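You operate a simulated robot arm through the tools that you are given. There is no shell and no other tool. Be economical: measure what you need, move in short steps, check, and stop when the job is done.

The job below is to be done with a simulated two-armed robot. You get a single attempt, and the scene is never put back.

## Task
Drain jar 03, then water bed 03 till the jar is at 150.
Fine: close the jar's tap before you water; open the blue main valve, close the bed's green valve at the line and the main valve last; the other green valves, taps, jars and knobs stay; spill nothing.

It is judged by the outcome, as a careful person would: the job done as asked, and still so three seconds after it is handed in. It fails if anything else is knocked over, pushed out of place, dropped, spilled or broken.

## Robot
Two 6-joint arms with two-finger parallel grippers on one trunk, on a base that drives. Base frame: it is fixed to the floor where the robot stands at the start and does not move with it; the origin is under the middle of the robot, x ahead of it, y to its left, z up. Readings come in mm, rad, newtons and seconds.
The left shoulder is at the start at [-106, 177, 631], the right one opposite. With the tool pointing down near the work surface each hand reaches from about 380 to 680 mm from the robot's upright axis, wherever it stands, measured 20 degrees to its own side. Places, roughly: black knob at bed four [500, 400, 300]; black knob at bed one [900, -1700, 300]; black knob at bed three [600, -300, 300]; black knob at bed two [700, -1000, 300]; blue valve handle on the main [1000, -2300, 300]; green valve handle at bed four [400, 400, 300]; green valve handle at bed one [800, -1600, 300]; green valve handle at bed three [500, -300, 300]; green valve handle at bed two [700, -1000, 300]; jar tap handle at bed four [400, 700, 200]; jar tap handle at bed one [800, -1400, 200]; jar tap handle at bed three [500, 0, 200]; jar tap handle at bed two [700, -700, 200]; measuring jar 01 [800, -1500, 200]; measuring jar 02 [700, -800, 200]; measuring jar 03 [600, -100, 200]. Payload 1.57 kg a hand.
The TCP of each hand is the grasp point between the finger pads, 30 mm short of the fingertips. In the tool frame z runs along the fingers and y along their closing line. Largest opening 80 mm; finger width 17, thickness 12; the body of the gripper, 40 by 82 mm, starts 80 mm behind the TCP.
Orientation is that of the tool frame in the base frame, as [roll, pitch, yaw] about the fixed x, y, z axes, in that order (R = Rz(yaw) Ry(pitch) Rx(roll)). With the fingers straight down and closing along the base's y, the tool's x points along the base's -x, its y along +y and its z along -z.

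## Interface
- The arms move only by the tool play_rows. It takes "left_series", "right_series" or both (then of equal length, played together; a hand with none holds still); each is a list of rows, each a list of 7 numbers: the shift along the tool's x, y, z in mm, then the turn, a rotation vector about the tool's x, y, z in rad, then the opening in per cent of the stroke, from 0 (shut) to 100 (fully open). In form: [[x, y, z, wx, wy, wz, jaw], ...]. A call has 1 to 20 rows; each row is the pose to reach, as a shift and turn from the pose commanded when the call began, along the tool's axes at that moment. A row lasts 0.2 s, in which the tool goes at most 50 mm and 0.15 rad; a call with a longer step from one row to the next is refused whole, and so is a gripper value outside its range. A pose out of reach is approached as far as the arm can. The call stops where the force on the tool passes 90 N (or 10 N more than at its start, if that is more) or the arm is blocked; 0.2 s more then pass. The fingers move at their own pace (about 72 mm/s each) and stop on an object; they squeeze with about 31 N. The grip force told is the motor's: it shows also when the fingers shut on nothing. Time passes only in rows, and 0.2 s behind the last, so rows that repeat a pose let the fingers close. It gives the time, the measured TCP pose, the force on the tool (base axes), the opening and the grip force at its end, in the units of the frame above (readings bear some noise), with the torque about the TCP (base axes, N m) and any sound that the robot's microphone picked up.
- Cameras (640 x 400 px; columns grow to the right, rows downward): "scene" is now at [49, 1.1, 1330.4]; the picture's right is [0.13, -0.99, 0.00], its down [-0.89, -0.11, -0.45] and it looks along [0.44, 0.06, -0.89] (base axes); focal length 280 px, centre (320, 200). "left" rides on the left gripper at [72, 7, -122] in its tool frame; the picture's right is [-0.09, 1.00, 0.00], its down [-0.84, -0.08, -0.54] and it looks along [-0.54, -0.05, 0.84] (tool axes); focal length 238 px, centre (320, 200). "right" rides on the right gripper at [72, -7, -122] in its tool frame; the picture's right is [0.09, 1.00, 0.00], its down [-0.84, 0.08, -0.54] and it looks along [-0.54, 0.05, 0.84] (tool axes); focal length 238 px, centre (320, 200). There is no depth. A picture from a camera that has moved, and an enlarged one, comes with that camera's place and axes in the base frame and with its lens. The place of the scene camera against the robot may be out by one fixed shift of up to 12 mm in any direction.
- capture(camera): a new picture of that camera. No time passes.
- slide_trunk(by): slides the trunk up (or, below 0, down) by that many mm; the arms and the scene camera ride with it, the base frame stays. It gives what a move gives, with no picture.
- base_move(legs): drives the robot by 1 to 6 legs, each [ahead, left, turn to the left] in mm, mm and rad, along the robot's own axes; the way and the turn of a leg run together, so that a leg with both is an arc; at most 1500 mm and 3.142 rad a leg. The arms and the cameras ride along, it lands a little off, and it stops where it bumps. It gives what a move gives.
- aim_head(pan, tilt): turns the head with the scene camera to pan (to the left, within 2.496 rad either way) and tilt (down, from -0.506 to 1.204), counted from straight ahead of the robot. It gives what a move gives.
- zoom(camera, box): a new picture of the part [left, top, right, bottom] of that camera's present view, enlarged. No time passes.
- close_job(): hands the job in; it is judged then, once.

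Go step by step. Nothing tells you exact positions but the pictures and the camera data: compare them with the known pose of the tool, close in by small moves and look again before you grip or let go. The budget is 120 turns and 100 pictures, counting those below and the enlarged ones. Unless the task says otherwise, let go and move clear before handing in, and close with one line.

The tools are called after "Call:" as name(argument=value, ...) on one line, values as JSON. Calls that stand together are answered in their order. play_rows: Moves the arms, as the interface text tells. Its arguments: {"type":"object","properties":{"left_series":{"type":"array","items":{"type":"array","items":{"type":"number"}}},"right_series":{"type":"array","items":{"type":"array","items":{"type":"number"}}}},"required":[]} The other tools are called the same way: slide_trunk (by) slides the trunk up or down; base_move (legs) drives the base; aim_head (pan, tilt) turns the head that bears the scene camera; capture (camera) takes a picture; zoom (camera, box) takes an enlarged picture of a part of a camera's view; close_job () hands the job in.

At the start:

```text
time_s: 0.0
left_eef_pos: [532.0, 120.5, 597.8]
left_tool_rot: [-3.141, -0.001, 3.141]
left_contact_force: [0.4, 0.1, 0.3]
left_ft_torque: [0.0, 0.0, 0.0]
left_gripper_width: 79.8
left_finger_force: 0.0
right_eef_pos: [362.0, -202.1, 593.7]
right_tool_rot: [3.14, 0.001, -3.141]
right_contact_force: [0.0, -0.4, -0.4]
right_ft_torque: [-0.01, 0.01, -0.01]
right_gripper_width: 80.2
right_finger_force: 0.0
trunk travel left (down, up): [-75.0, 253.0]
robot x, y, heading: [1.3, -0.8, -0.001]
head pan, tilt: [0.127, 1.108]
```

scene: 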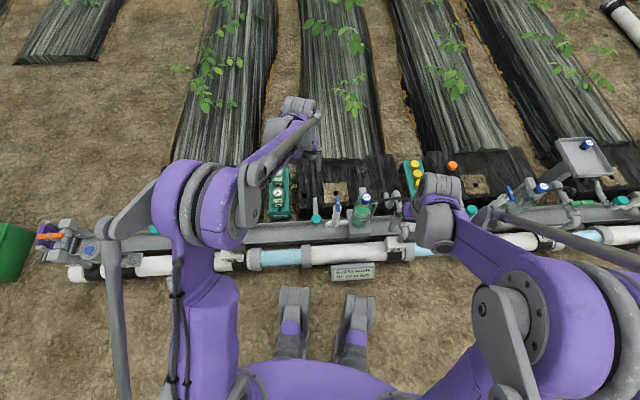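
right: 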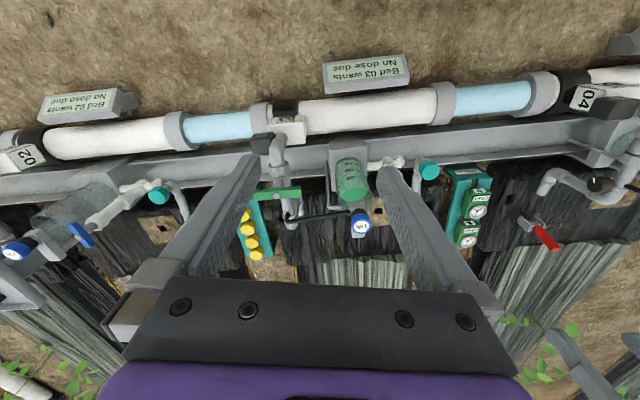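
left: 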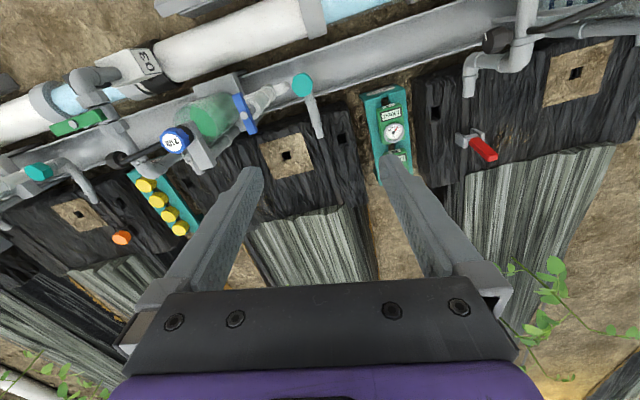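

I see the pipe manifold with bed 03's jar near the middle, a green valve on one side of it and a blue jar tap on the other. I'll look closer before moving.

Call:
zoom(camera="left", box=[0, 40, 360, 265])

Call:
zoom(camera="right", box=[200, 40, 520, 240])

Call:
zoom(camera="scene", box=[240, 120, 480, 270])

```text
1.78 times, centred on (180, 152) of left
camera zoom: at [459.1, 126.4, 719.9], right [0.09, 1.0, 0.0], down [0.84, -0.08, 0.54], along [0.54, -0.05, -0.84], focal length 424 px, centre (569, 284)
```

zoom: 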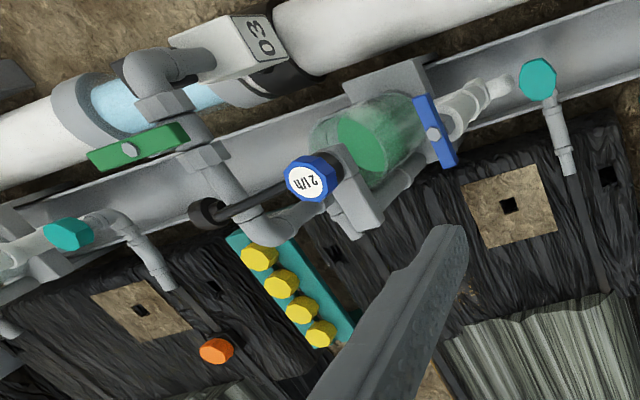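

```text
2.00 times, centred on (360, 140) of right
camera zoom: at [289.8, -207.9, 715.6], right [-0.09, 1.0, 0.0], down [0.84, 0.08, 0.54], along [0.54, 0.05, -0.84], focal length 477 px, centre (240, 320)
```

zoom: 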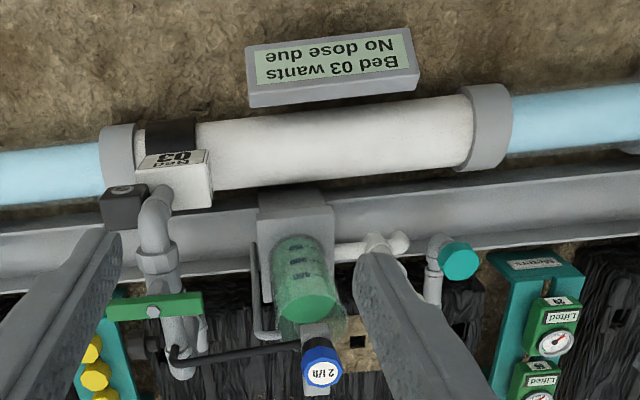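

```text
2.67 times, centred on (360, 195) of scene
camera zoom: at [49.0, 1.1, 1330.4], right [0.13, -0.99, 0.0], down [-0.89, -0.11, -0.45], along [0.44, 0.06, -0.89], focal length 748 px, centre (213, 213)
```

zoom: 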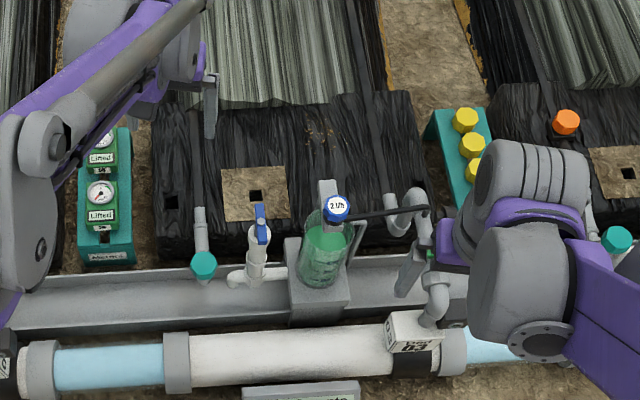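

Tap handle is near (548, -9, 295). I'll shift both hands for closer, less blocked views of the tap and the green valve.

Call:
play_rows(left_series=[[40, -40, 0, 0, 0, 0, 100], [80, -60, 20, 0, 0, 0, 100], [110, -60, 60, 0, 0, 0, 100], [130, -60, 90, 0, 0, 0, 100]], right_series=[[0, -40, 0, 0, 0, 0, 100], [0, -80, 20, 0, 0, 0, 100], [0, -110, 60, 0, 0, 0, 100], [0, -120, 90, 0, 0, 0, 100]])

Call:
capture(camera="left")

Call:
capture(camera="right")

Call:
zoom(camera="scene", box=[240, 120, 480, 270])

```text
refused: row 1 steps farther than a row can; nothing moved
```

```text
93 pictures are left
camera left: at [459.1, 126.4, 719.9], right [0.09, 1.0, 0.0], down [0.84, -0.08, 0.54], along [0.54, -0.05, -0.84], focal length 238 px, centre (320, 200)
```

left: 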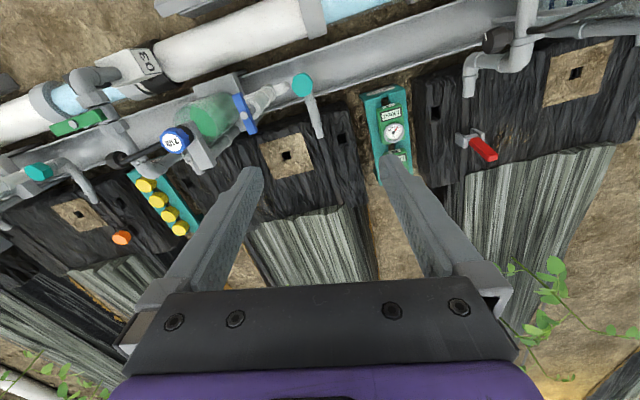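

```text
92 pictures are left
camera right: at [289.8, -207.9, 715.6], right [-0.09, 1.0, 0.0], down [0.84, 0.08, 0.54], along [0.54, 0.05, -0.84], focal length 238 px, centre (320, 200)
```

right: 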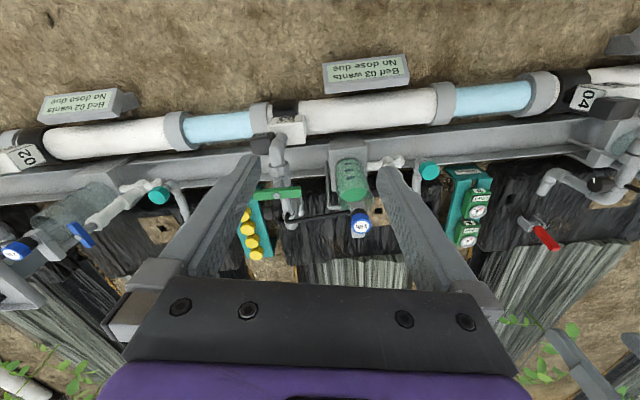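

```text
2.67 times, centred on (360, 195) of scene
camera zoom: at [49.0, 1.1, 1330.4], right [0.13, -0.99, 0.0], down [-0.89, -0.11, -0.45], along [0.44, 0.06, -0.89], focal length 748 px, centre (213, 213)
```

zoom: 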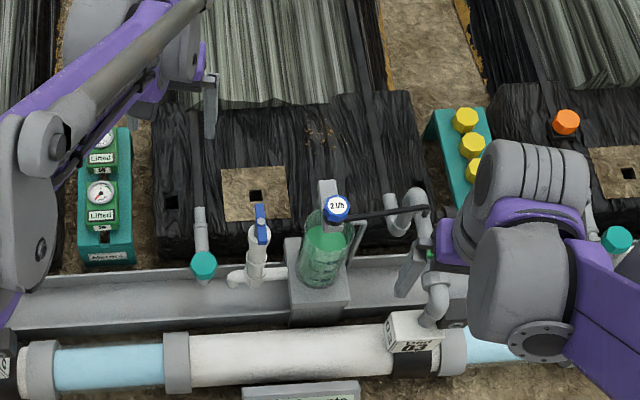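

The first step was too long; I'll redo it with shorter steps.

Call:
play_rows(left_series=[[30, -25, 0, 0, 0, 0, 100], [60, -50, 0, 0, 0, 0, 100], [90, -60, 30, 0, 0, 0, 100], [120, -60, 65, 0, 0, 0, 100], [130, -60, 90, 0, 0, 0, 100]], right_series=[[0, -40, 0, 0, 0, 0, 100], [0, -80, 0, 0, 0, 0, 100], [0, -110, 30, 0, 0, 0, 100], [0, -120, 65, 0, 0, 0, 100], [0, -120, 90, 0, 0, 0, 100]])

Call:
capture(camera="left")

Call:
capture(camera="right")

Call:
zoom(camera="scene", box=[240, 120, 480, 270])

```text
time_s: 1.2
left_eef_pos: [398.4, 60.9, 507.3]
left_tool_rot: [3.14, 0.0, -3.142]
left_contact_force: [-0.4, -0.7, -0.3]
left_ft_torque: [0.02, 0.01, 0.0]
left_gripper_width: 80.3
left_finger_force: 0.1
right_eef_pos: [361.0, -321.9, 502.6]
right_tool_rot: [-3.14, 0.0, 3.141]
right_contact_force: [-0.1, 0.0, 0.3]
right_ft_torque: [0.04, 0.01, 0.01]
right_gripper_width: 80.0
right_finger_force: 0.0
trunk travel left (down, up): [-75.0, 253.0]
robot x, y, heading: [0.8, 1.7, 0.003]
head pan, tilt: [0.127, 1.108]
```

```text
90 pictures are left
camera left: at [326.9, 66.5, 630.2], right [0.09, 1.0, 0.0], down [0.84, -0.08, 0.54], along [0.54, -0.05, -0.84], focal length 238 px, centre (320, 200)
```

left: 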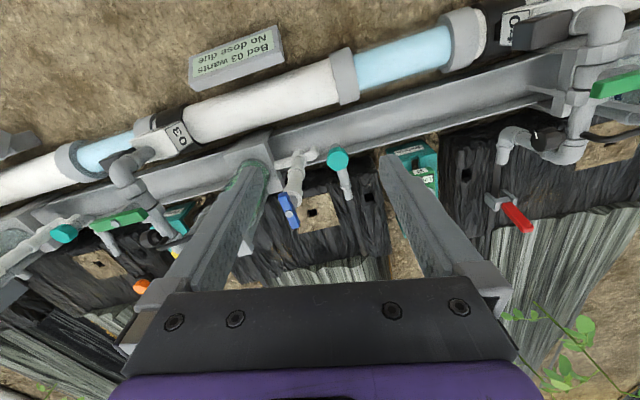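

```text
89 pictures are left
camera right: at [289.2, -327.4, 625.0], right [-0.09, 1.0, 0.0], down [0.84, 0.08, 0.54], along [0.54, 0.05, -0.84], focal length 238 px, centre (320, 200)
```

right: 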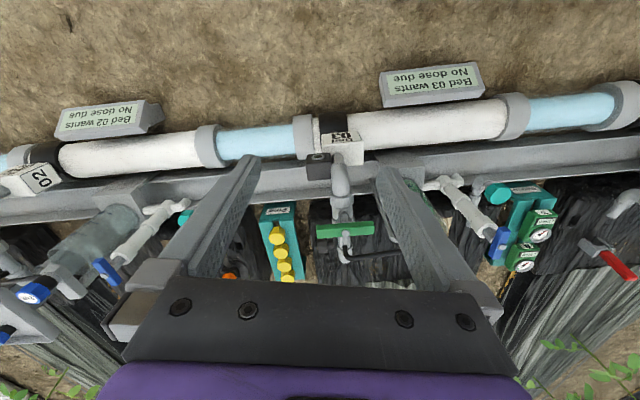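

```text
2.67 times, centred on (360, 195) of scene
camera zoom: at [49.4, 0.9, 1330.4], right [0.13, -0.99, 0.0], down [-0.89, -0.11, -0.45], along [0.44, 0.06, -0.89], focal length 748 px, centre (213, 213)
```

zoom: 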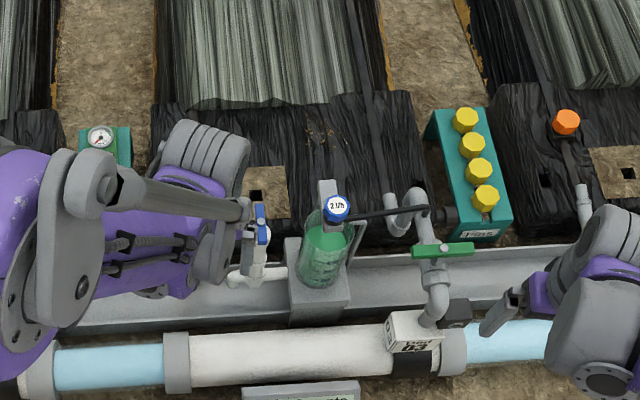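

Let me enlarge the tap and the green valve.

Call:
zoom(camera="left", box=[230, 130, 390, 230])

Call:
zoom(camera="right", box=[280, 150, 440, 280])

Call:
zoom(camera="right", box=[420, 150, 580, 280])

```text
4.00 times, centred on (310, 180) of left
camera zoom: at [326.9, 66.5, 630.2], right [0.09, 1.0, 0.0], down [0.84, -0.08, 0.54], along [0.54, -0.05, -0.84], focal length 953 px, centre (360, 280)
```

zoom: 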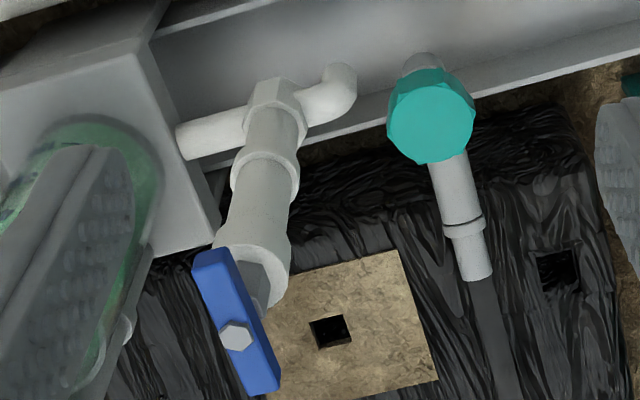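

```text
3.08 times, centred on (360, 215) of right
camera zoom: at [289.2, -327.4, 625.0], right [-0.09, 1.0, 0.0], down [0.84, 0.08, 0.54], along [0.54, 0.05, -0.84], focal length 733 px, centre (197, 154)
```

zoom: 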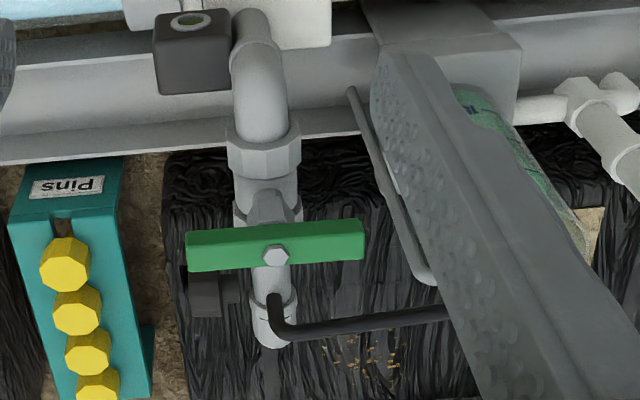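

```text
3.08 times, centred on (500, 215) of right
camera zoom: at [289.2, -327.4, 625.0], right [-0.09, 1.0, 0.0], down [0.84, 0.08, 0.54], along [0.54, 0.05, -0.84], focal length 733 px, centre (-234, 154)
```

zoom: 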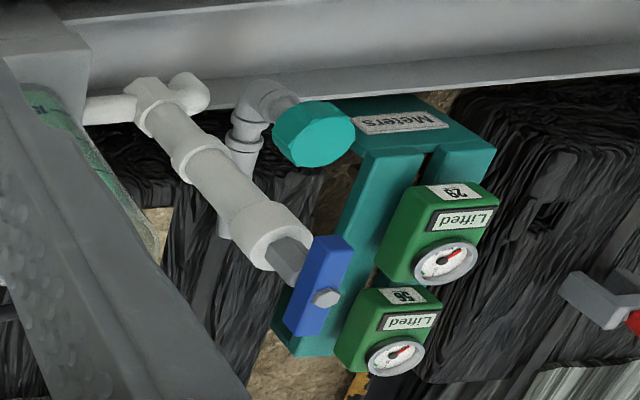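

The tap bolt triangulates to (538, -2, 335), with a horizontal bar about 60 mm long square to the jar pipe, so it is closed and turns about a vertical axis. I'll bring the left hand above its near end and look.

Call:
play_rows(left_series=[[-30, -17, 10, 0, 0, -0.04, 60], [-60, -34, 25, 0, 0, -0.08, 50], [-90, -50, 45, 0, 0, -0.12, 50], [-110, -60, 70, 0, 0, -0.15, 50], [-120, -66, 97, 0, 0, -0.15, 50], [-120, -66, 97, 0, 0, -0.15, 50]])

Call:
capture(camera="left")

Call:
zoom(camera="right", box=[400, 100, 600, 260])

```text
time_s: 2.6
left_eef_pos: [521.0, -6.1, 410.5]
left_tool_rot: [-3.141, 0.0, -2.991]
left_contact_force: [0.4, 0.9, 0.1]
left_ft_torque: [0.01, 0.01, 0.01]
left_gripper_width: 39.8
left_finger_force: 0.0
right_eef_pos: [360.3, -321.5, 502.7]
right_tool_rot: [3.14, 0.002, 3.14]
right_contact_force: [-0.2, 0.2, 0.3]
right_ft_torque: [-0.02, -0.05, -0.02]
right_gripper_width: 80.1
right_finger_force: 0.0
trunk travel left (down, up): [-75.0, 253.0]
robot x, y, heading: [-2.5, -0.7, 0.002]
head pan, tilt: [0.127, 1.108]
```

```text
84 pictures are left
camera left: at [447.4, -11.3, 532.1], right [-0.06, 1.0, 0.0], down [0.84, 0.05, 0.54], along [0.54, 0.03, -0.84], focal length 238 px, centre (320, 200)
```

left: 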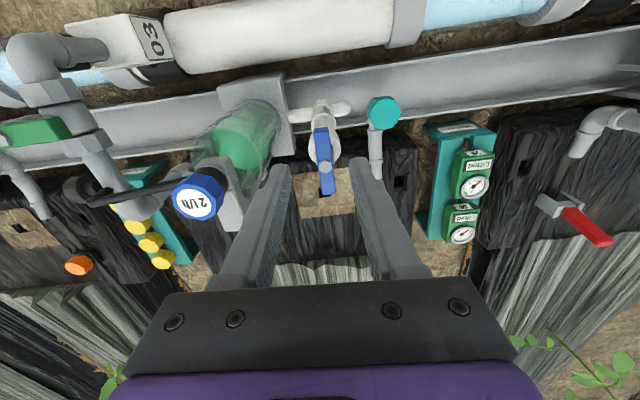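

```text
2.50 times, centred on (500, 180) of right
camera zoom: at [289.0, -327.1, 625.5], right [-0.09, 1.0, 0.0], down [0.84, 0.08, 0.54], along [0.54, 0.05, -0.84], focal length 596 px, centre (-130, 250)
```

zoom: 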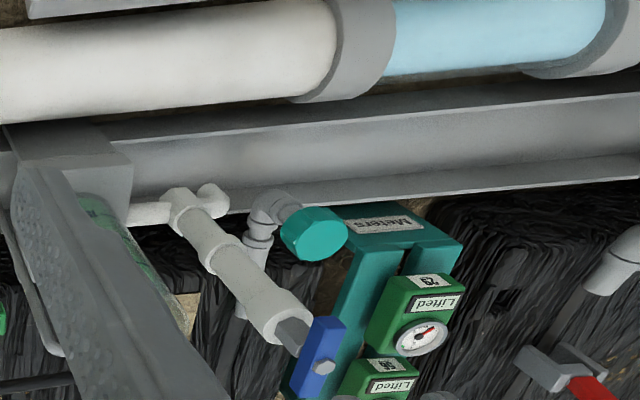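

Bar sits centred between the fingers. Lowering to about z 345.

Call:
play_rows(left_series=[[0, 0, 30, 0, 0, 0, 50], [0, 0, 50, 0, 0, 0, 50], [0, 0, 65, 0, 0, 0, 50]])

Call:
zoom(camera="left", box=[220, 100, 420, 225])

Call:
zoom(camera="right", box=[440, 150, 560, 250])

```text
time_s: 3.4
left_eef_pos: [520.7, -6.0, 346.0]
left_tool_rot: [-3.141, 0.0, -2.991]
left_contact_force: [-0.2, 0.3, -0.6]
left_ft_torque: [0.05, -0.03, 0.02]
left_gripper_width: 40.2
left_finger_force: 0.0
right_eef_pos: [361.1, -321.4, 503.0]
right_tool_rot: [-3.141, 0.0, -3.141]
right_contact_force: [-0.2, 0.1, -1.0]
right_ft_torque: [0.02, -0.02, 0.0]
right_gripper_width: 80.1
right_finger_force: 0.0
trunk travel left (down, up): [-75.0, 253.0]
robot x, y, heading: [-2.9, 0.2, 0.001]
head pan, tilt: [0.127, 1.108]
```

```text
3.20 times, centred on (320, 162) of left
camera zoom: at [447.3, -11.2, 467.9], right [-0.06, 1.0, 0.0], down [0.84, 0.05, 0.54], along [0.54, 0.03, -0.84], focal length 763 px, centre (320, 320)
```

zoom: 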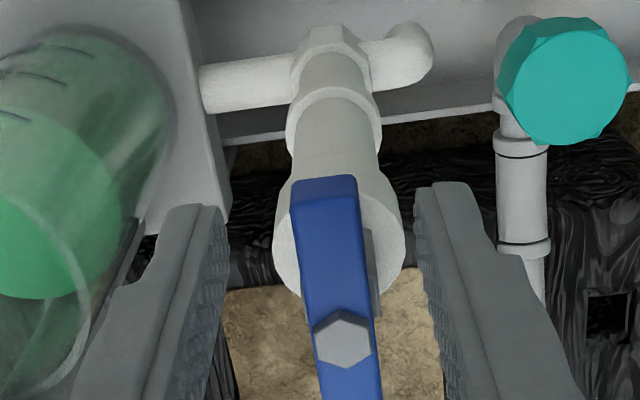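

```text
4.00 times, centred on (500, 200) of right
camera zoom: at [289.2, -327.1, 625.4], right [-0.09, 1.0, 0.0], down [0.84, 0.08, 0.54], along [0.54, 0.05, -0.84], focal length 953 px, centre (-400, 200)
```

zoom: 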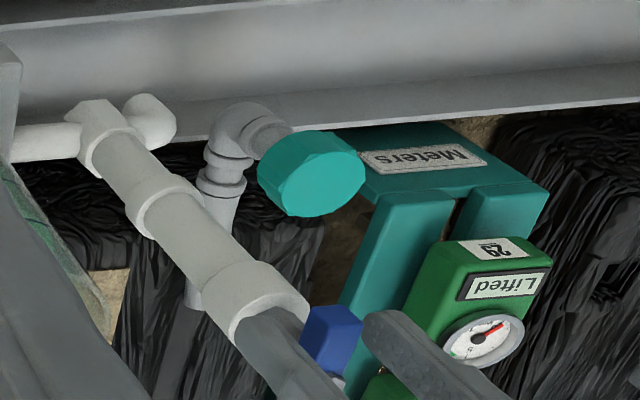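

Fingers straddle the bar with stem room below. Lower a little and close.

Call:
play_rows(left_series=[[0, 0, 8, 0, 0, 0, 50], [0, 0, 8, 0, 0, 0, 30], [0, 0, 8, 0, 0, 0, 0], [0, 0, 8, 0, 0, 0, 0], [0, 0, 8, 0, 0, 0, 0]])

Call:
zoom(camera="left", box=[220, 100, 420, 225])

```text
time_s: 4.6
left_eef_pos: [519.9, -4.8, 338.2]
left_tool_rot: [3.141, 0.001, -2.989]
left_contact_force: [-6.4, 14.6, -1.5]
left_ft_torque: [-0.02, 0.22, 0.53]
left_gripper_width: 14.1
left_finger_force: 30.9
right_eef_pos: [360.7, -320.2, 503.5]
right_tool_rot: [-3.141, -0.001, 3.141]
right_contact_force: [-0.2, 0.5, 0.8]
right_ft_torque: [0.03, 0.0, -0.01]
right_gripper_width: 79.8
right_finger_force: 0.0
trunk travel left (down, up): [-75.0, 253.0]
robot x, y, heading: [5.1, -1.0, 0.004]
head pan, tilt: [0.127, 1.108]
```

```text
3.20 times, centred on (320, 162) of left
camera zoom: at [447.3, -9.4, 459.8], right [-0.06, 1.0, 0.0], down [0.84, 0.05, 0.54], along [0.54, 0.03, -0.84], focal length 763 px, centre (320, 320)
```

zoom: 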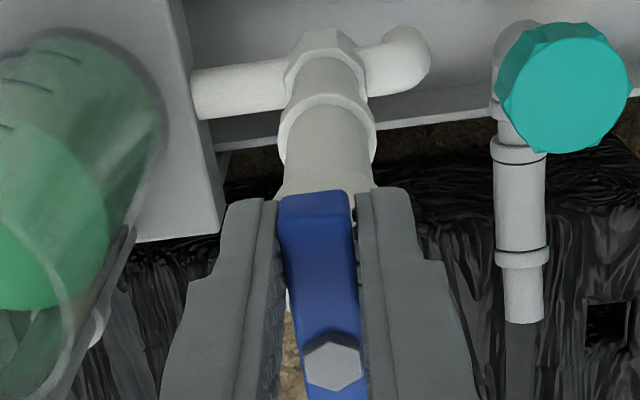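

Gripped at 14 mm. I'll try a small turn first, near end away from the jar, to feel the direction.

Call:
play_rows(left_series=[[-0.05, 1.3, 0, 0, 0, 0.07, 0], [-0.2, 2.7, 0, 0, 0, 0.14, 0], [-0.4, 4, 0, 0, 0, 0.21, 0], [-0.8, 5.3, 0, 0, 0, 0.28, 0], [-0.8, 5.3, 0, 0, 0, 0.28, 0]])

Call:
zoom(camera="left", box=[220, 100, 420, 225])

```text
time_s: 5.8
left_eef_pos: [522.7, -2.3, 338.3]
left_tool_rot: [-3.138, 0.001, 3.006]
left_contact_force: [3.8, -18.3, -9.8]
left_ft_torque: [0.21, 0.14, 0.79]
left_gripper_width: 19.6
left_finger_force: 33.9
right_eef_pos: [361.2, -321.0, 502.5]
right_tool_rot: [3.141, -0.002, 3.139]
right_contact_force: [-0.3, -0.1, -0.1]
right_ft_torque: [0.01, 0.0, -0.02]
right_gripper_width: 80.0
right_finger_force: 0.0
trunk travel left (down, up): [-75.0, 253.0]
robot x, y, heading: [3.5, -0.3, -0.006]
head pan, tilt: [0.127, 1.108]
```

```text
3.20 times, centred on (320, 162) of left
camera zoom: at [450.6, 12.5, 459.8], right [0.22, 0.97, 0.0], down [0.82, -0.19, 0.54], along [0.53, -0.12, -0.84], focal length 763 px, centre (320, 320)
```

zoom: 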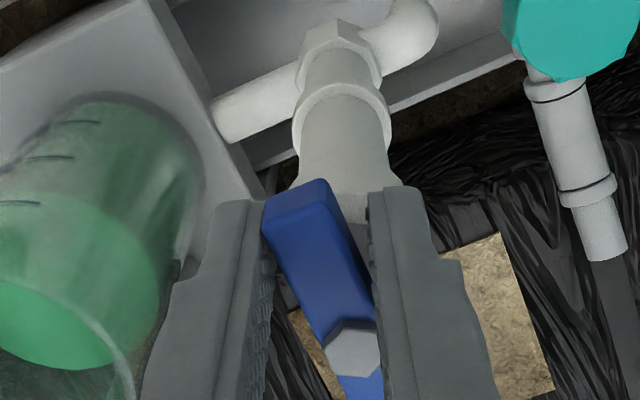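

The bar stayed and the jaws were pried apart, so that direction is stopped (or stiff). I'll try the other way.

Call:
play_rows(left_series=[[-0.2, -2.7, 0, 0, 0, -0.14, 0], [-0.75, -5.3, 0, 0, 0, -0.28, 0], [-1.2, -6.6, 0, 0, 0, -0.35, 0], [-1.67, -7.8, 0, 0, 0, -0.42, 0], [-2.93, -10.2, 0, 0, 0, -0.56, 0], [-2.93, -10.2, 0, 0, 0, -0.56, 0]])

Call:
zoom(camera="left", box=[220, 100, 420, 225])

```text
time_s: 7.2
left_eef_pos: [524.0, -8.6, 338.7]
left_tool_rot: [3.139, 0.001, -2.707]
left_contact_force: [-3.0, 21.9, 5.5]
left_ft_torque: [-0.24, 0.52, 0.39]
left_gripper_width: 13.9
left_finger_force: 29.8
right_eef_pos: [361.5, -320.2, 502.1]
right_tool_rot: [3.141, 0.002, 3.141]
right_contact_force: [-0.6, 0.2, 0.8]
right_ft_torque: [-0.02, 0.0, -0.03]
right_gripper_width: 80.1
right_finger_force: 0.1
trunk travel left (down, up): [-75.0, 253.0]
robot x, y, heading: [4.1, -2.0, -0.003]
head pan, tilt: [0.127, 1.108]
```

```text
3.20 times, centred on (320, 162) of left
camera zoom: at [454.5, -33.5, 460.3], right [-0.34, 0.94, 0.0], down [0.79, 0.28, 0.54], along [0.51, 0.18, -0.84], focal length 763 px, centre (320, 320)
```

zoom: 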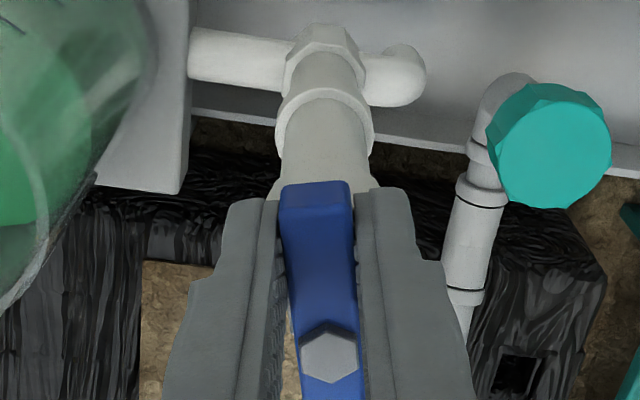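

It turns this way. Continuing to the full quarter turn.

Call:
play_rows(left_series=[[-0.16, -2.5, 0, 0, 0, -0.13, 0], [-0.65, -4.9, 0, 0, 0, -0.26, 0], [-1.44, -7.3, 0, 0, 0, -0.39, 0], [-2.54, -9.5, 0, 0, 0, -0.52, 0], [-3.92, -11.6, 0, 0, 0, -0.65, 0], [-5.55, -13.5, 0, 0, 0, -0.78, 0], [-7.41, -15.2, 0, 0, 0, -0.91, 0], [-9.48, -16.6, 0, 0, 0, -1.04, 0], [-11.7, -17.7, 0, 0, 0, -1.17, 0], [-13.9, -18.5, 0, 0, 0, -1.29, 0], [-13.9, -18.5, 0, 0, 0, -1.29, 0]])

Call:
capture(camera="left")

Call:
zoom(camera="scene", box=[240, 120, 480, 270])

```text
time_s: 9.6
left_eef_pos: [542.9, -22.2, 338.7]
left_tool_rot: [3.14, -0.001, -1.421]
left_contact_force: [-11.0, 18.9, -3.5]
left_ft_torque: [0.41, 0.1, 0.18]
left_gripper_width: 13.8
left_finger_force: 29.9
right_eef_pos: [360.8, -321.5, 502.4]
right_tool_rot: [3.141, 0.0, -3.141]
right_contact_force: [0.2, -0.7, -1.2]
right_ft_torque: [-0.01, 0.01, 0.06]
right_gripper_width: 80.0
right_finger_force: 0.0
trunk travel left (down, up): [-75.0, 253.0]
robot x, y, heading: [-2.1, 2.0, 0.001]
head pan, tilt: [0.127, 1.108]
```

```text
77 pictures are left
camera left: at [546.7, -93.8, 460.0], right [-1.0, -0.06, 0.0], down [-0.05, 0.84, 0.54], along [-0.03, 0.54, -0.84], focal length 238 px, centre (320, 200)
```

left: 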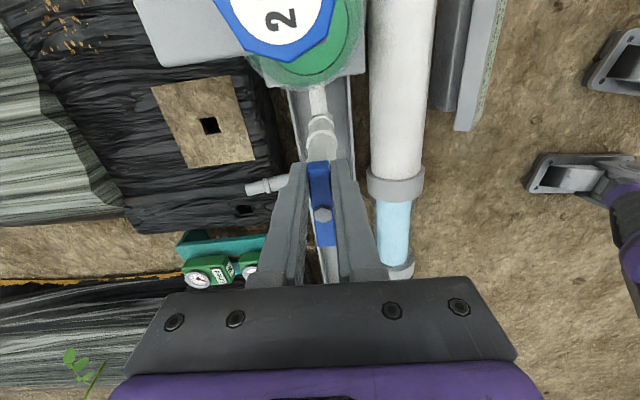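

```text
2.67 times, centred on (360, 195) of scene
camera zoom: at [48.9, 1.8, 1330.4], right [0.13, -0.99, 0.0], down [-0.89, -0.11, -0.45], along [0.44, 0.06, -0.89], focal length 748 px, centre (213, 213)
```

zoom: 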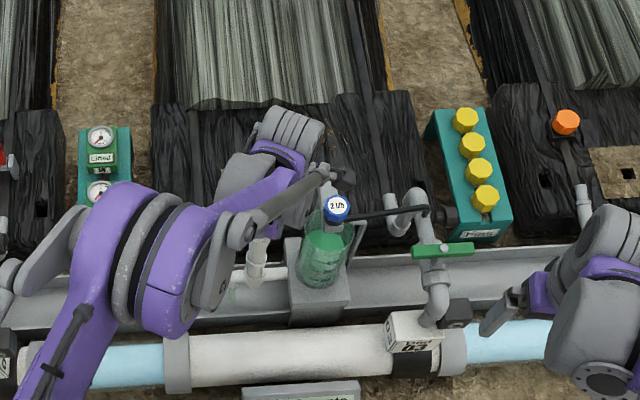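

The tap is open and liquid seems to run to the gutter. While holding, I bring the right camera in to watch the jar level.

Call:
play_rows(right_series=[[-10, 35, 20, 0, -0.1, 0, 100], [-20, 70, 40, 0, -0.2, 0, 100], [-30, 105, 60, 0, -0.3, 0, 100], [-40, 130, 80, 0, -0.4, 0, 100], [-40, 140, 90, 0, -0.5, 0, 100], [-40, 140, 90, 0, -0.6, 0, 100], [-40, 140, 90, 0, -0.6, 0, 100]])

Call:
capture(camera="right")

```text
time_s: 11.2
left_eef_pos: [543.0, -20.9, 338.1]
left_tool_rot: [3.141, 0.0, -1.419]
left_contact_force: [-11.3, 12.1, -9.3]
left_ft_torque: [0.01, 0.09, 0.19]
left_gripper_width: 14.0
left_finger_force: 30.7
right_eef_pos: [450.4, -182.4, 439.8]
right_tool_rot: [-3.141, 0.602, -3.142]
right_contact_force: [-0.5, -0.5, 0.0]
right_ft_torque: [-0.01, 0.03, -0.03]
right_gripper_width: 79.9
right_finger_force: 0.1
right hand out of reach, approached as far as the arm can: row 4, 5, 6, 7
trunk travel left (down, up): [-75.0, 253.0]
robot x, y, heading: [-1.0, -0.2, -0.002]
head pan, tilt: [0.127, 1.108]
```

```text
75 pictures are left
camera right: at [322.4, -187.3, 501.1], right [-0.08, 1.0, -0.05], down [0.38, 0.08, 0.92], along [0.92, 0.05, -0.39], focal length 238 px, centre (320, 200)
```

right: 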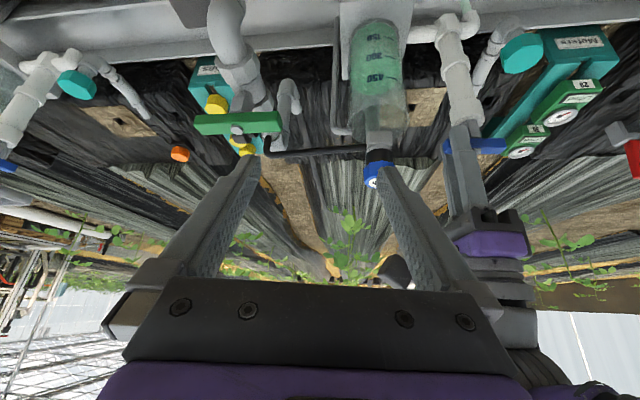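

Marks 150/300/450 are visible. Zoom in on the level.

Call:
zoom(camera="right", box=[320, 5, 440, 155])

```text
2.67 times, centred on (380, 80) of right
camera zoom: at [322.4, -187.3, 501.1], right [-0.08, 1.0, -0.05], down [0.38, 0.08, 0.92], along [0.92, 0.05, -0.39], focal length 636 px, centre (160, 520)
```

zoom: 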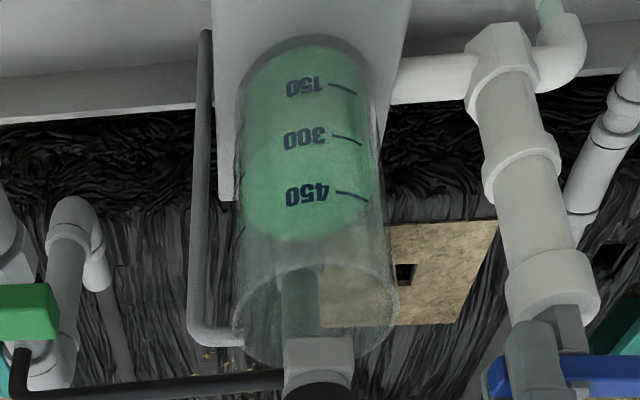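

It is draining (stream at the spout). Waiting 4 s with the grip held.

Call:
play_rows(left_series=[[0, 0, 0, 0, 0, 0, 0], [0, 0, 0, 0, 0, 0, 0], [0, 0, 0, 0, 0, 0, 0], [0, 0, 0, 0, 0, 0, 0], [0, 0, 0, 0, 0, 0, 0], [0, 0, 0, 0, 0, 0, 0], [0, 0, 0, 0, 0, 0, 0], [0, 0, 0, 0, 0, 0, 0], [0, 0, 0, 0, 0, 0, 0], [0, 0, 0, 0, 0, 0, 0], [0, 0, 0, 0, 0, 0, 0], [0, 0, 0, 0, 0, 0, 0], [0, 0, 0, 0, 0, 0, 0], [0, 0, 0, 0, 0, 0, 0], [0, 0, 0, 0, 0, 0, 0], [0, 0, 0, 0, 0, 0, 0], [0, 0, 0, 0, 0, 0, 0], [0, 0, 0, 0, 0, 0, 0], [0, 0, 0, 0, 0, 0, 0], [0, 0, 0, 0, 0, 0, 0]])

Call:
zoom(camera="right", box=[320, 5, 440, 155])

```text
time_s: 15.4
left_eef_pos: [543.0, -21.9, 338.5]
left_tool_rot: [3.142, 0.0, -1.422]
left_contact_force: [-9.6, 3.5, -8.2]
left_ft_torque: [-0.06, 0.11, 0.2]
left_gripper_width: 13.8
left_finger_force: 30.7
right_eef_pos: [450.4, -181.1, 440.0]
right_tool_rot: [-3.141, 0.598, 3.141]
right_contact_force: [-0.1, 0.4, 0.0]
right_ft_torque: [-0.02, -0.01, -0.02]
right_gripper_width: 80.0
right_finger_force: 0.0
trunk travel left (down, up): [-75.0, 253.0]
robot x, y, heading: [-3.0, 3.7, -0.0]
head pan, tilt: [0.127, 1.108]
```

```text
2.67 times, centred on (380, 80) of right
camera zoom: at [322.2, -187.6, 501.2], right [-0.08, 1.0, -0.05], down [0.39, 0.08, 0.92], along [0.92, 0.05, -0.39], focal length 636 px, centre (160, 520)
```

zoom: 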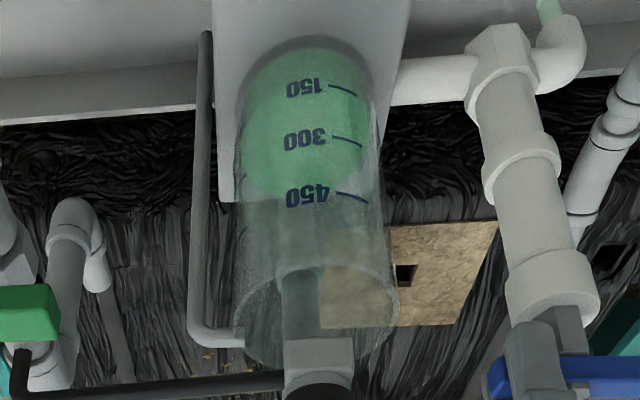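

The level drops about 100 units per 4 s. Waiting further.

Call:
play_rows(left_series=[[0, 0, 0, 0, 0, 0, 0], [0, 0, 0, 0, 0, 0, 0], [0, 0, 0, 0, 0, 0, 0], [0, 0, 0, 0, 0, 0, 0], [0, 0, 0, 0, 0, 0, 0], [0, 0, 0, 0, 0, 0, 0], [0, 0, 0, 0, 0, 0, 0], [0, 0, 0, 0, 0, 0, 0], [0, 0, 0, 0, 0, 0, 0], [0, 0, 0, 0, 0, 0, 0], [0, 0, 0, 0, 0, 0, 0], [0, 0, 0, 0, 0, 0, 0], [0, 0, 0, 0, 0, 0, 0], [0, 0, 0, 0, 0, 0, 0], [0, 0, 0, 0, 0, 0, 0], [0, 0, 0, 0, 0, 0, 0], [0, 0, 0, 0, 0, 0, 0], [0, 0, 0, 0, 0, 0, 0], [0, 0, 0, 0, 0, 0, 0], [0, 0, 0, 0, 0, 0, 0]])

Call:
play_rows(left_series=[[0, 0, 0, 0, 0, 0, 0], [0, 0, 0, 0, 0, 0, 0], [0, 0, 0, 0, 0, 0, 0], [0, 0, 0, 0, 0, 0, 0], [0, 0, 0, 0, 0, 0, 0], [0, 0, 0, 0, 0, 0, 0], [0, 0, 0, 0, 0, 0, 0], [0, 0, 0, 0, 0, 0, 0], [0, 0, 0, 0, 0, 0, 0], [0, 0, 0, 0, 0, 0, 0], [0, 0, 0, 0, 0, 0, 0], [0, 0, 0, 0, 0, 0, 0], [0, 0, 0, 0, 0, 0, 0], [0, 0, 0, 0, 0, 0, 0], [0, 0, 0, 0, 0, 0, 0], [0, 0, 0, 0, 0, 0, 0], [0, 0, 0, 0, 0, 0, 0], [0, 0, 0, 0, 0, 0, 0], [0, 0, 0, 0, 0, 0, 0], [0, 0, 0, 0, 0, 0, 0]])

Call:
play_rows(left_series=[[0, 0, 0, 0, 0, 0, 0], [0, 0, 0, 0, 0, 0, 0], [0, 0, 0, 0, 0, 0, 0], [0, 0, 0, 0, 0, 0, 0], [0, 0, 0, 0, 0, 0, 0], [0, 0, 0, 0, 0, 0, 0], [0, 0, 0, 0, 0, 0, 0], [0, 0, 0, 0, 0, 0, 0], [0, 0, 0, 0, 0, 0, 0], [0, 0, 0, 0, 0, 0, 0], [0, 0, 0, 0, 0, 0, 0], [0, 0, 0, 0, 0, 0, 0], [0, 0, 0, 0, 0, 0, 0], [0, 0, 0, 0, 0, 0, 0], [0, 0, 0, 0, 0, 0, 0], [0, 0, 0, 0, 0, 0, 0], [0, 0, 0, 0, 0, 0, 0], [0, 0, 0, 0, 0, 0, 0], [0, 0, 0, 0, 0, 0, 0], [0, 0, 0, 0, 0, 0, 0]])

Call:
zoom(camera="right", box=[320, 5, 440, 155])

```text
time_s: 19.6
left_eef_pos: [543.3, -20.9, 339.4]
left_tool_rot: [3.141, 0.0, -1.422]
left_contact_force: [-9.5, -0.1, -7.5]
left_ft_torque: [-0.03, 0.12, 0.2]
left_gripper_width: 13.8
left_finger_force: 30.4
right_eef_pos: [449.3, -180.9, 439.3]
right_tool_rot: [-3.141, 0.6, -3.141]
right_contact_force: [-0.5, -0.6, -0.7]
right_ft_torque: [0.03, 0.01, 0.02]
right_gripper_width: 80.0
right_finger_force: 0.0
trunk travel left (down, up): [-75.0, 253.0]
robot x, y, heading: [-1.3, -1.1, 0.003]
head pan, tilt: [0.127, 1.108]
```

```text
time_s: 23.8
left_eef_pos: [544.1, -21.0, 339.5]
left_tool_rot: [3.14, 0.0, -1.424]
left_contact_force: [-9.5, -0.2, -6.9]
left_ft_torque: [-0.04, 0.09, 0.23]
left_gripper_width: 13.9
left_finger_force: 29.9
right_eef_pos: [450.4, -180.9, 440.3]
right_tool_rot: [-3.14, 0.598, -3.141]
right_contact_force: [-0.4, -0.2, -0.3]
right_ft_torque: [0.01, 0.01, -0.02]
right_gripper_width: 80.1
right_finger_force: 0.1
trunk travel left (down, up): [-75.0, 253.0]
robot x, y, heading: [0.4, -4.7, 0.0]
head pan, tilt: [0.127, 1.108]
```

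```text
time_s: 28.0
left_eef_pos: [543.1, -22.0, 338.9]
left_tool_rot: [3.141, 0.0, -1.423]
left_contact_force: [-8.9, -1.6, -6.6]
left_ft_torque: [0.0, 0.09, 0.19]
left_gripper_width: 13.9
left_finger_force: 30.0
right_eef_pos: [449.5, -181.6, 440.4]
right_tool_rot: [-3.142, 0.6, 3.141]
right_contact_force: [-0.4, -0.6, -0.8]
right_ft_torque: [0.0, -0.03, 0.01]
right_gripper_width: 80.3
right_finger_force: 0.1
trunk travel left (down, up): [-75.0, 253.0]
robot x, y, heading: [1.2, -1.0, 0.002]
head pan, tilt: [0.127, 1.108]
```

```text
2.67 times, centred on (380, 80) of right
camera zoom: at [322.2, -187.7, 501.2], right [-0.08, 1.0, -0.05], down [0.39, 0.08, 0.92], along [0.92, 0.05, -0.39], focal length 636 px, centre (160, 520)
```

zoom: 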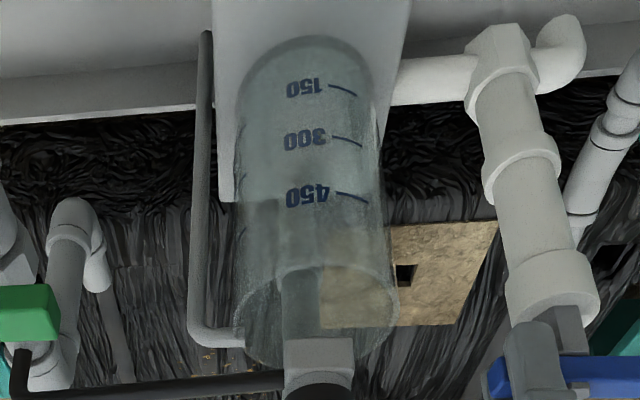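

The jar is empty and the stream has stopped. Closing the tap back.

Call:
play_rows(left_series=[[-0.2, 2.7, 0, 0, 0, 0.14, 0], [-0.75, 5.3, 0, 0, 0, 0.28, 0], [-1.67, 7.8, 0, 0, 0, 0.42, 0], [-2.93, 10.2, 0, 0, 0, 0.56, 0], [-4.5, 12.4, 0, 0, 0, 0.7, 0], [-6.4, 14.3, 0, 0, 0, 0.84, 0], [-8.5, 15.9, 0, 0, 0, 0.98, 0], [-10.8, 17.3, 0, 0, 0, 1.12, 0], [-13.3, 18.3, 0, 0, 0, 1.26, 0], [-15.9, 18.9, 0, 0, 0, 1.4, 0], [-17.8, 19.2, 0, 0, 0, 1.5, 0], [-19.8, 19.2, 0, 0, 0, 1.6, 0], [-20.7, 19.1, 0, 0, 0, 1.65, 0], [-20.7, 19.1, 0, 0, 0, 1.65, 0]])

Call:
capture(camera="left")

```text
time_s: 31.0
left_eef_pos: [523.0, -2.6, 338.8]
left_tool_rot: [-3.14, 0.002, -3.071]
left_contact_force: [-3.5, 10.7, 10.4]
left_ft_torque: [0.07, 0.67, 0.68]
left_gripper_width: 15.7
left_finger_force: 31.4
right_eef_pos: [449.7, -181.0, 441.0]
right_tool_rot: [3.141, 0.599, 3.141]
right_contact_force: [0.2, -0.5, -1.0]
right_ft_torque: [-0.04, 0.02, -0.03]
right_gripper_width: 79.9
right_finger_force: 0.0
trunk travel left (down, up): [-75.0, 253.0]
robot x, y, heading: [0.7, 2.4, -0.002]
head pan, tilt: [0.127, 1.108]
```

```text
71 pictures are left
camera left: at [449.2, -2.7, 460.4], right [0.02, 1.0, 0.0], down [0.84, -0.02, 0.54], along [0.54, -0.01, -0.84], focal length 238 px, centre (320, 200)
```

left: 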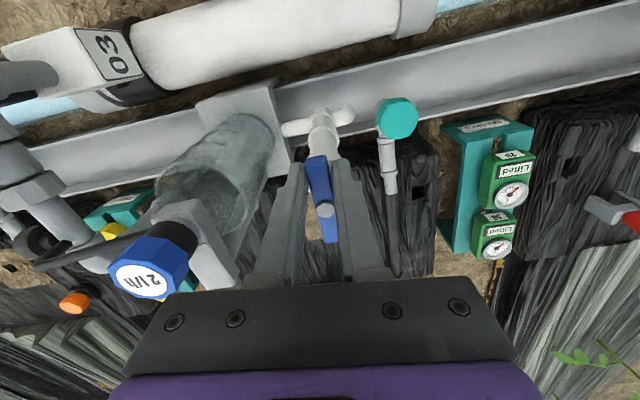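

The tap is back at its closed stop. Release, raise, and retract the left hand.

Call:
play_rows(left_series=[[0, 0, 0, 0, 0, 0, 40], [0, 0, 0, 0, 0, 0, 50], [0, 0, -40, 0, 0, 0, 50], [0, 0, -80, 0, 0, 0, 50], [0, 0, -125, 0, 0, 0, 50], [30, 30, -150, 0, 0, 0, 50], [65, 60, -160, 0, 0, 0, 50], [110, 80, -170, 0, 0, 0, 50]])

Call:
capture(camera="left")

Call:
zoom(camera="right", box=[320, 0, 560, 160])

```text
refused: row 8 steps farther than a row can; nothing moved
```

```text
70 pictures are left
camera left: at [449.2, -2.7, 460.4], right [0.02, 1.0, 0.0], down [0.84, -0.02, 0.54], along [0.54, -0.01, -0.84], focal length 238 px, centre (320, 200)
```

left: 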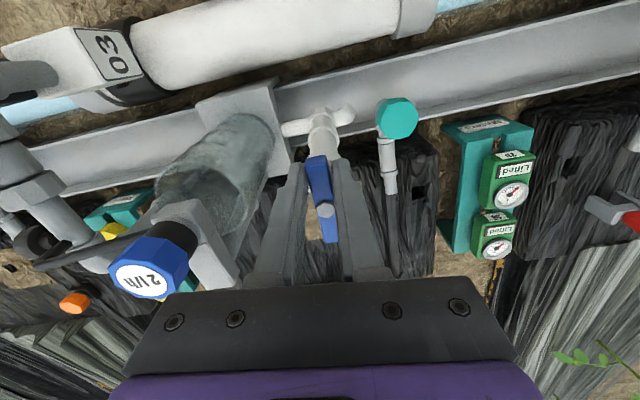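

```text
2.50 times, centred on (440, 80) of right
camera zoom: at [322.1, -187.6, 501.5], right [-0.08, 1.0, -0.05], down [0.39, 0.08, 0.92], along [0.92, 0.05, -0.39], focal length 596 px, centre (20, 500)
```

zoom: 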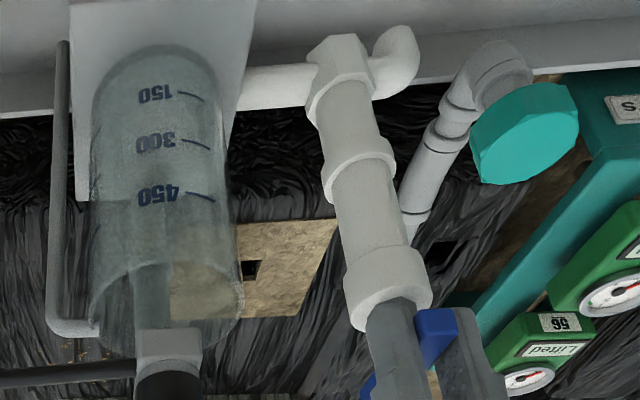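

One step was slightly too long; I resend it shortened.

Call:
play_rows(left_series=[[0, 0, 0, 0, 0, 0, 40], [0, 0, 0, 0, 0, 0, 50], [0, 0, -40, 0, 0, 0, 50], [0, 0, -80, 0, 0, 0, 50], [0, 0, -120, 0, 0, 0, 50], [30, 20, -145, 0, 0, 0, 50], [65, 45, -160, 0, 0, 0, 50], [100, 70, -170, 0, 0, 0, 50], [140, 95, -175, 0, 0, 0, 50]])

Call:
zoom(camera="right", box=[320, 0, 560, 160])

```text
time_s: 33.0
left_eef_pos: [373.9, 82.3, 513.0]
left_tool_rot: [-3.141, 0.001, -3.072]
left_contact_force: [0.1, 0.9, -0.1]
left_ft_torque: [-0.02, 0.02, -0.01]
left_gripper_width: 40.3
left_finger_force: 0.1
right_eef_pos: [449.8, -181.7, 440.3]
right_tool_rot: [3.14, 0.598, 3.142]
right_contact_force: [0.0, 0.0, -0.1]
right_ft_torque: [0.0, 0.01, 0.0]
right_gripper_width: 80.0
right_finger_force: 0.0
trunk travel left (down, up): [-75.0, 253.0]
robot x, y, heading: [-2.2, -0.2, 0.007]
head pan, tilt: [0.127, 1.108]
```

```text
2.50 times, centred on (440, 80) of right
camera zoom: at [321.9, -187.6, 501.4], right [-0.08, 1.0, -0.05], down [0.39, 0.08, 0.92], along [0.92, 0.05, -0.39], focal length 596 px, centre (20, 500)
```

zoom: 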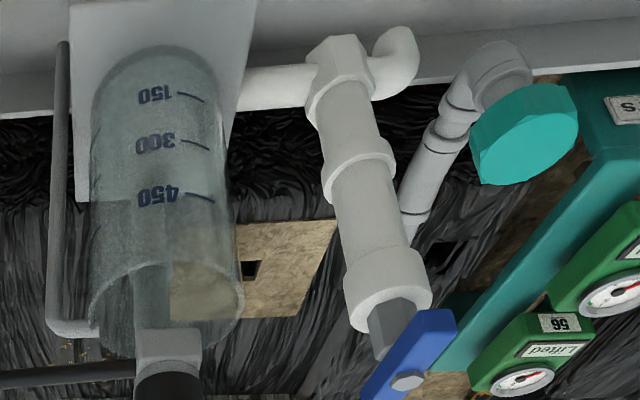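

Tap closed, jar empty. I stow the right hand and look toward the main valve before driving.

Call:
play_rows(right_series=[[4, -8, -30, 0, 0.1, 0, 80], [8, -16, -60, 0, 0.2, 0, 60], [12, -24, -90, 0, 0.3, 0, 50], [15, -32, -110, 0, 0.4, 0, 50], [18, -40, -133, 0, 0.5, 0, 50], [18, -40, -133, 0, 0.6, 0, 50]])

Call:
aim_head(pan=-1.1, tilt=0.6)

Call:
capture(camera="scene")

```text
time_s: 34.4
left_eef_pos: [374.1, 81.1, 512.0]
left_tool_rot: [-3.14, 0.0, -3.072]
left_contact_force: [-0.1, 0.1, -0.4]
left_ft_torque: [0.0, 0.01, 0.03]
left_gripper_width: 39.9
left_finger_force: 0.0
right_eef_pos: [361.3, -221.9, 541.8]
right_tool_rot: [-3.141, -0.002, -3.141]
right_contact_force: [0.3, 0.2, 0.1]
right_ft_torque: [-0.01, 0.0, -0.02]
right_gripper_width: 39.7
right_finger_force: 0.2
trunk travel left (down, up): [-75.0, 253.0]
robot x, y, heading: [1.7, 2.0, -0.003]
head pan, tilt: [0.127, 1.108]
```

```text
time_s: 35.8
left_eef_pos: [374.0, 80.9, 512.3]
left_tool_rot: [-3.141, 0.001, -3.072]
left_contact_force: [-0.3, -0.7, -0.5]
left_ft_torque: [-0.02, 0.0, 0.01]
left_gripper_width: 39.8
left_finger_force: 0.0
right_eef_pos: [361.2, -221.5, 541.0]
right_tool_rot: [-3.141, 0.0, 3.141]
right_contact_force: [0.4, 0.0, -0.1]
right_ft_torque: [0.01, -0.03, -0.01]
right_gripper_width: 40.0
right_finger_force: 0.1
trunk travel left (down, up): [-75.0, 253.0]
robot x, y, heading: [-2.1, -2.1, 0.0]
head pan, tilt: [-1.1, 0.6]
```

```text
67 pictures are left
camera scene: at [27.1, -85.6, 1369.5], right [-0.89, -0.45, 0.0], down [-0.26, 0.5, -0.82], along [0.38, -0.73, -0.57], focal length 280 px, centre (320, 200)
```

scene: 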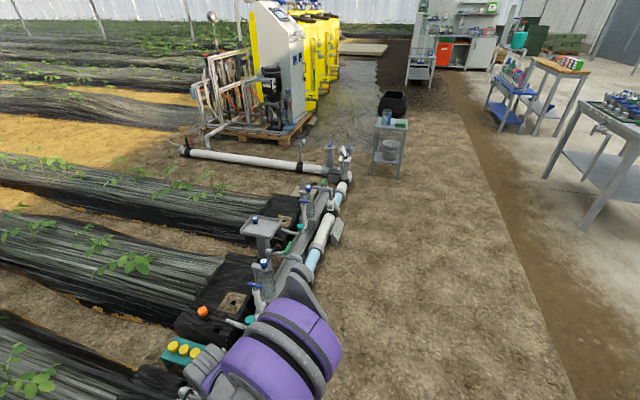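

Call:
zoom(camera="scene", box=[270, 80, 430, 200])

```text
3.33 times, centred on (350, 140) of scene
camera zoom: at [27.1, -85.6, 1369.5], right [-0.89, -0.45, 0.0], down [-0.26, 0.5, -0.82], along [0.38, -0.73, -0.57], focal length 934 px, centre (220, 400)
```

zoom: 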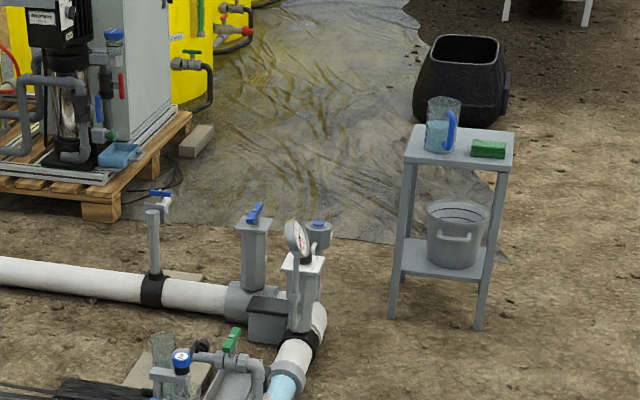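

The main valve is the blue handle near the pipe corner, beside a small table. I turn parallel to the rig (about +0.142 rad) and drive right in stages.

Call:
base_move(legs=[[0, 0, 0.142], [0, -1400, 0]])

Call:
capture(camera="scene")

```text
time_s: 48.8
left_eef_pos: [555.3, -1245.7, 513.6]
left_tool_rot: [3.141, 0.002, -2.93]
left_contact_force: [0.4, 0.0, 0.0]
left_ft_torque: [0.01, 0.02, 0.01]
left_gripper_width: 39.9
left_finger_force: 0.1
right_eef_pos: [583.7, -1546.8, 540.4]
right_tool_rot: [-3.14, 0.0, -2.998]
right_contact_force: [0.1, -0.3, -0.5]
right_ft_torque: [0.01, 0.02, 0.0]
right_gripper_width: 40.1
right_finger_force: 0.1
trunk travel left (down, up): [-75.0, 253.0]
robot x, y, heading: [196.2, -1377.4, 0.14]
head pan, tilt: [-1.1, 0.6]
```

```text
65 pictures are left
camera scene: at [233.7, -1459.8, 1369.5], right [-0.82, -0.57, 0.0], down [-0.32, 0.46, -0.83], along [0.47, -0.68, -0.56], focal length 280 px, centre (320, 200)
```

scene: 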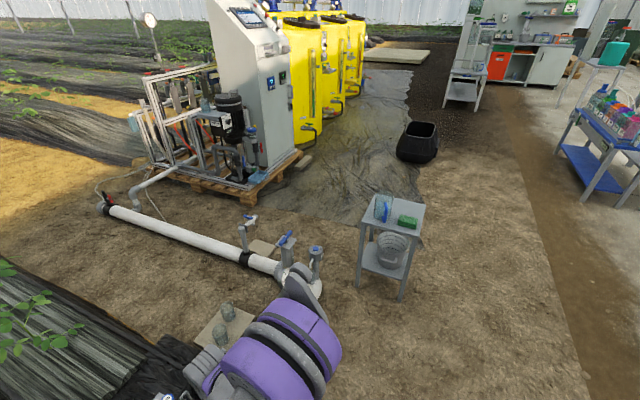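

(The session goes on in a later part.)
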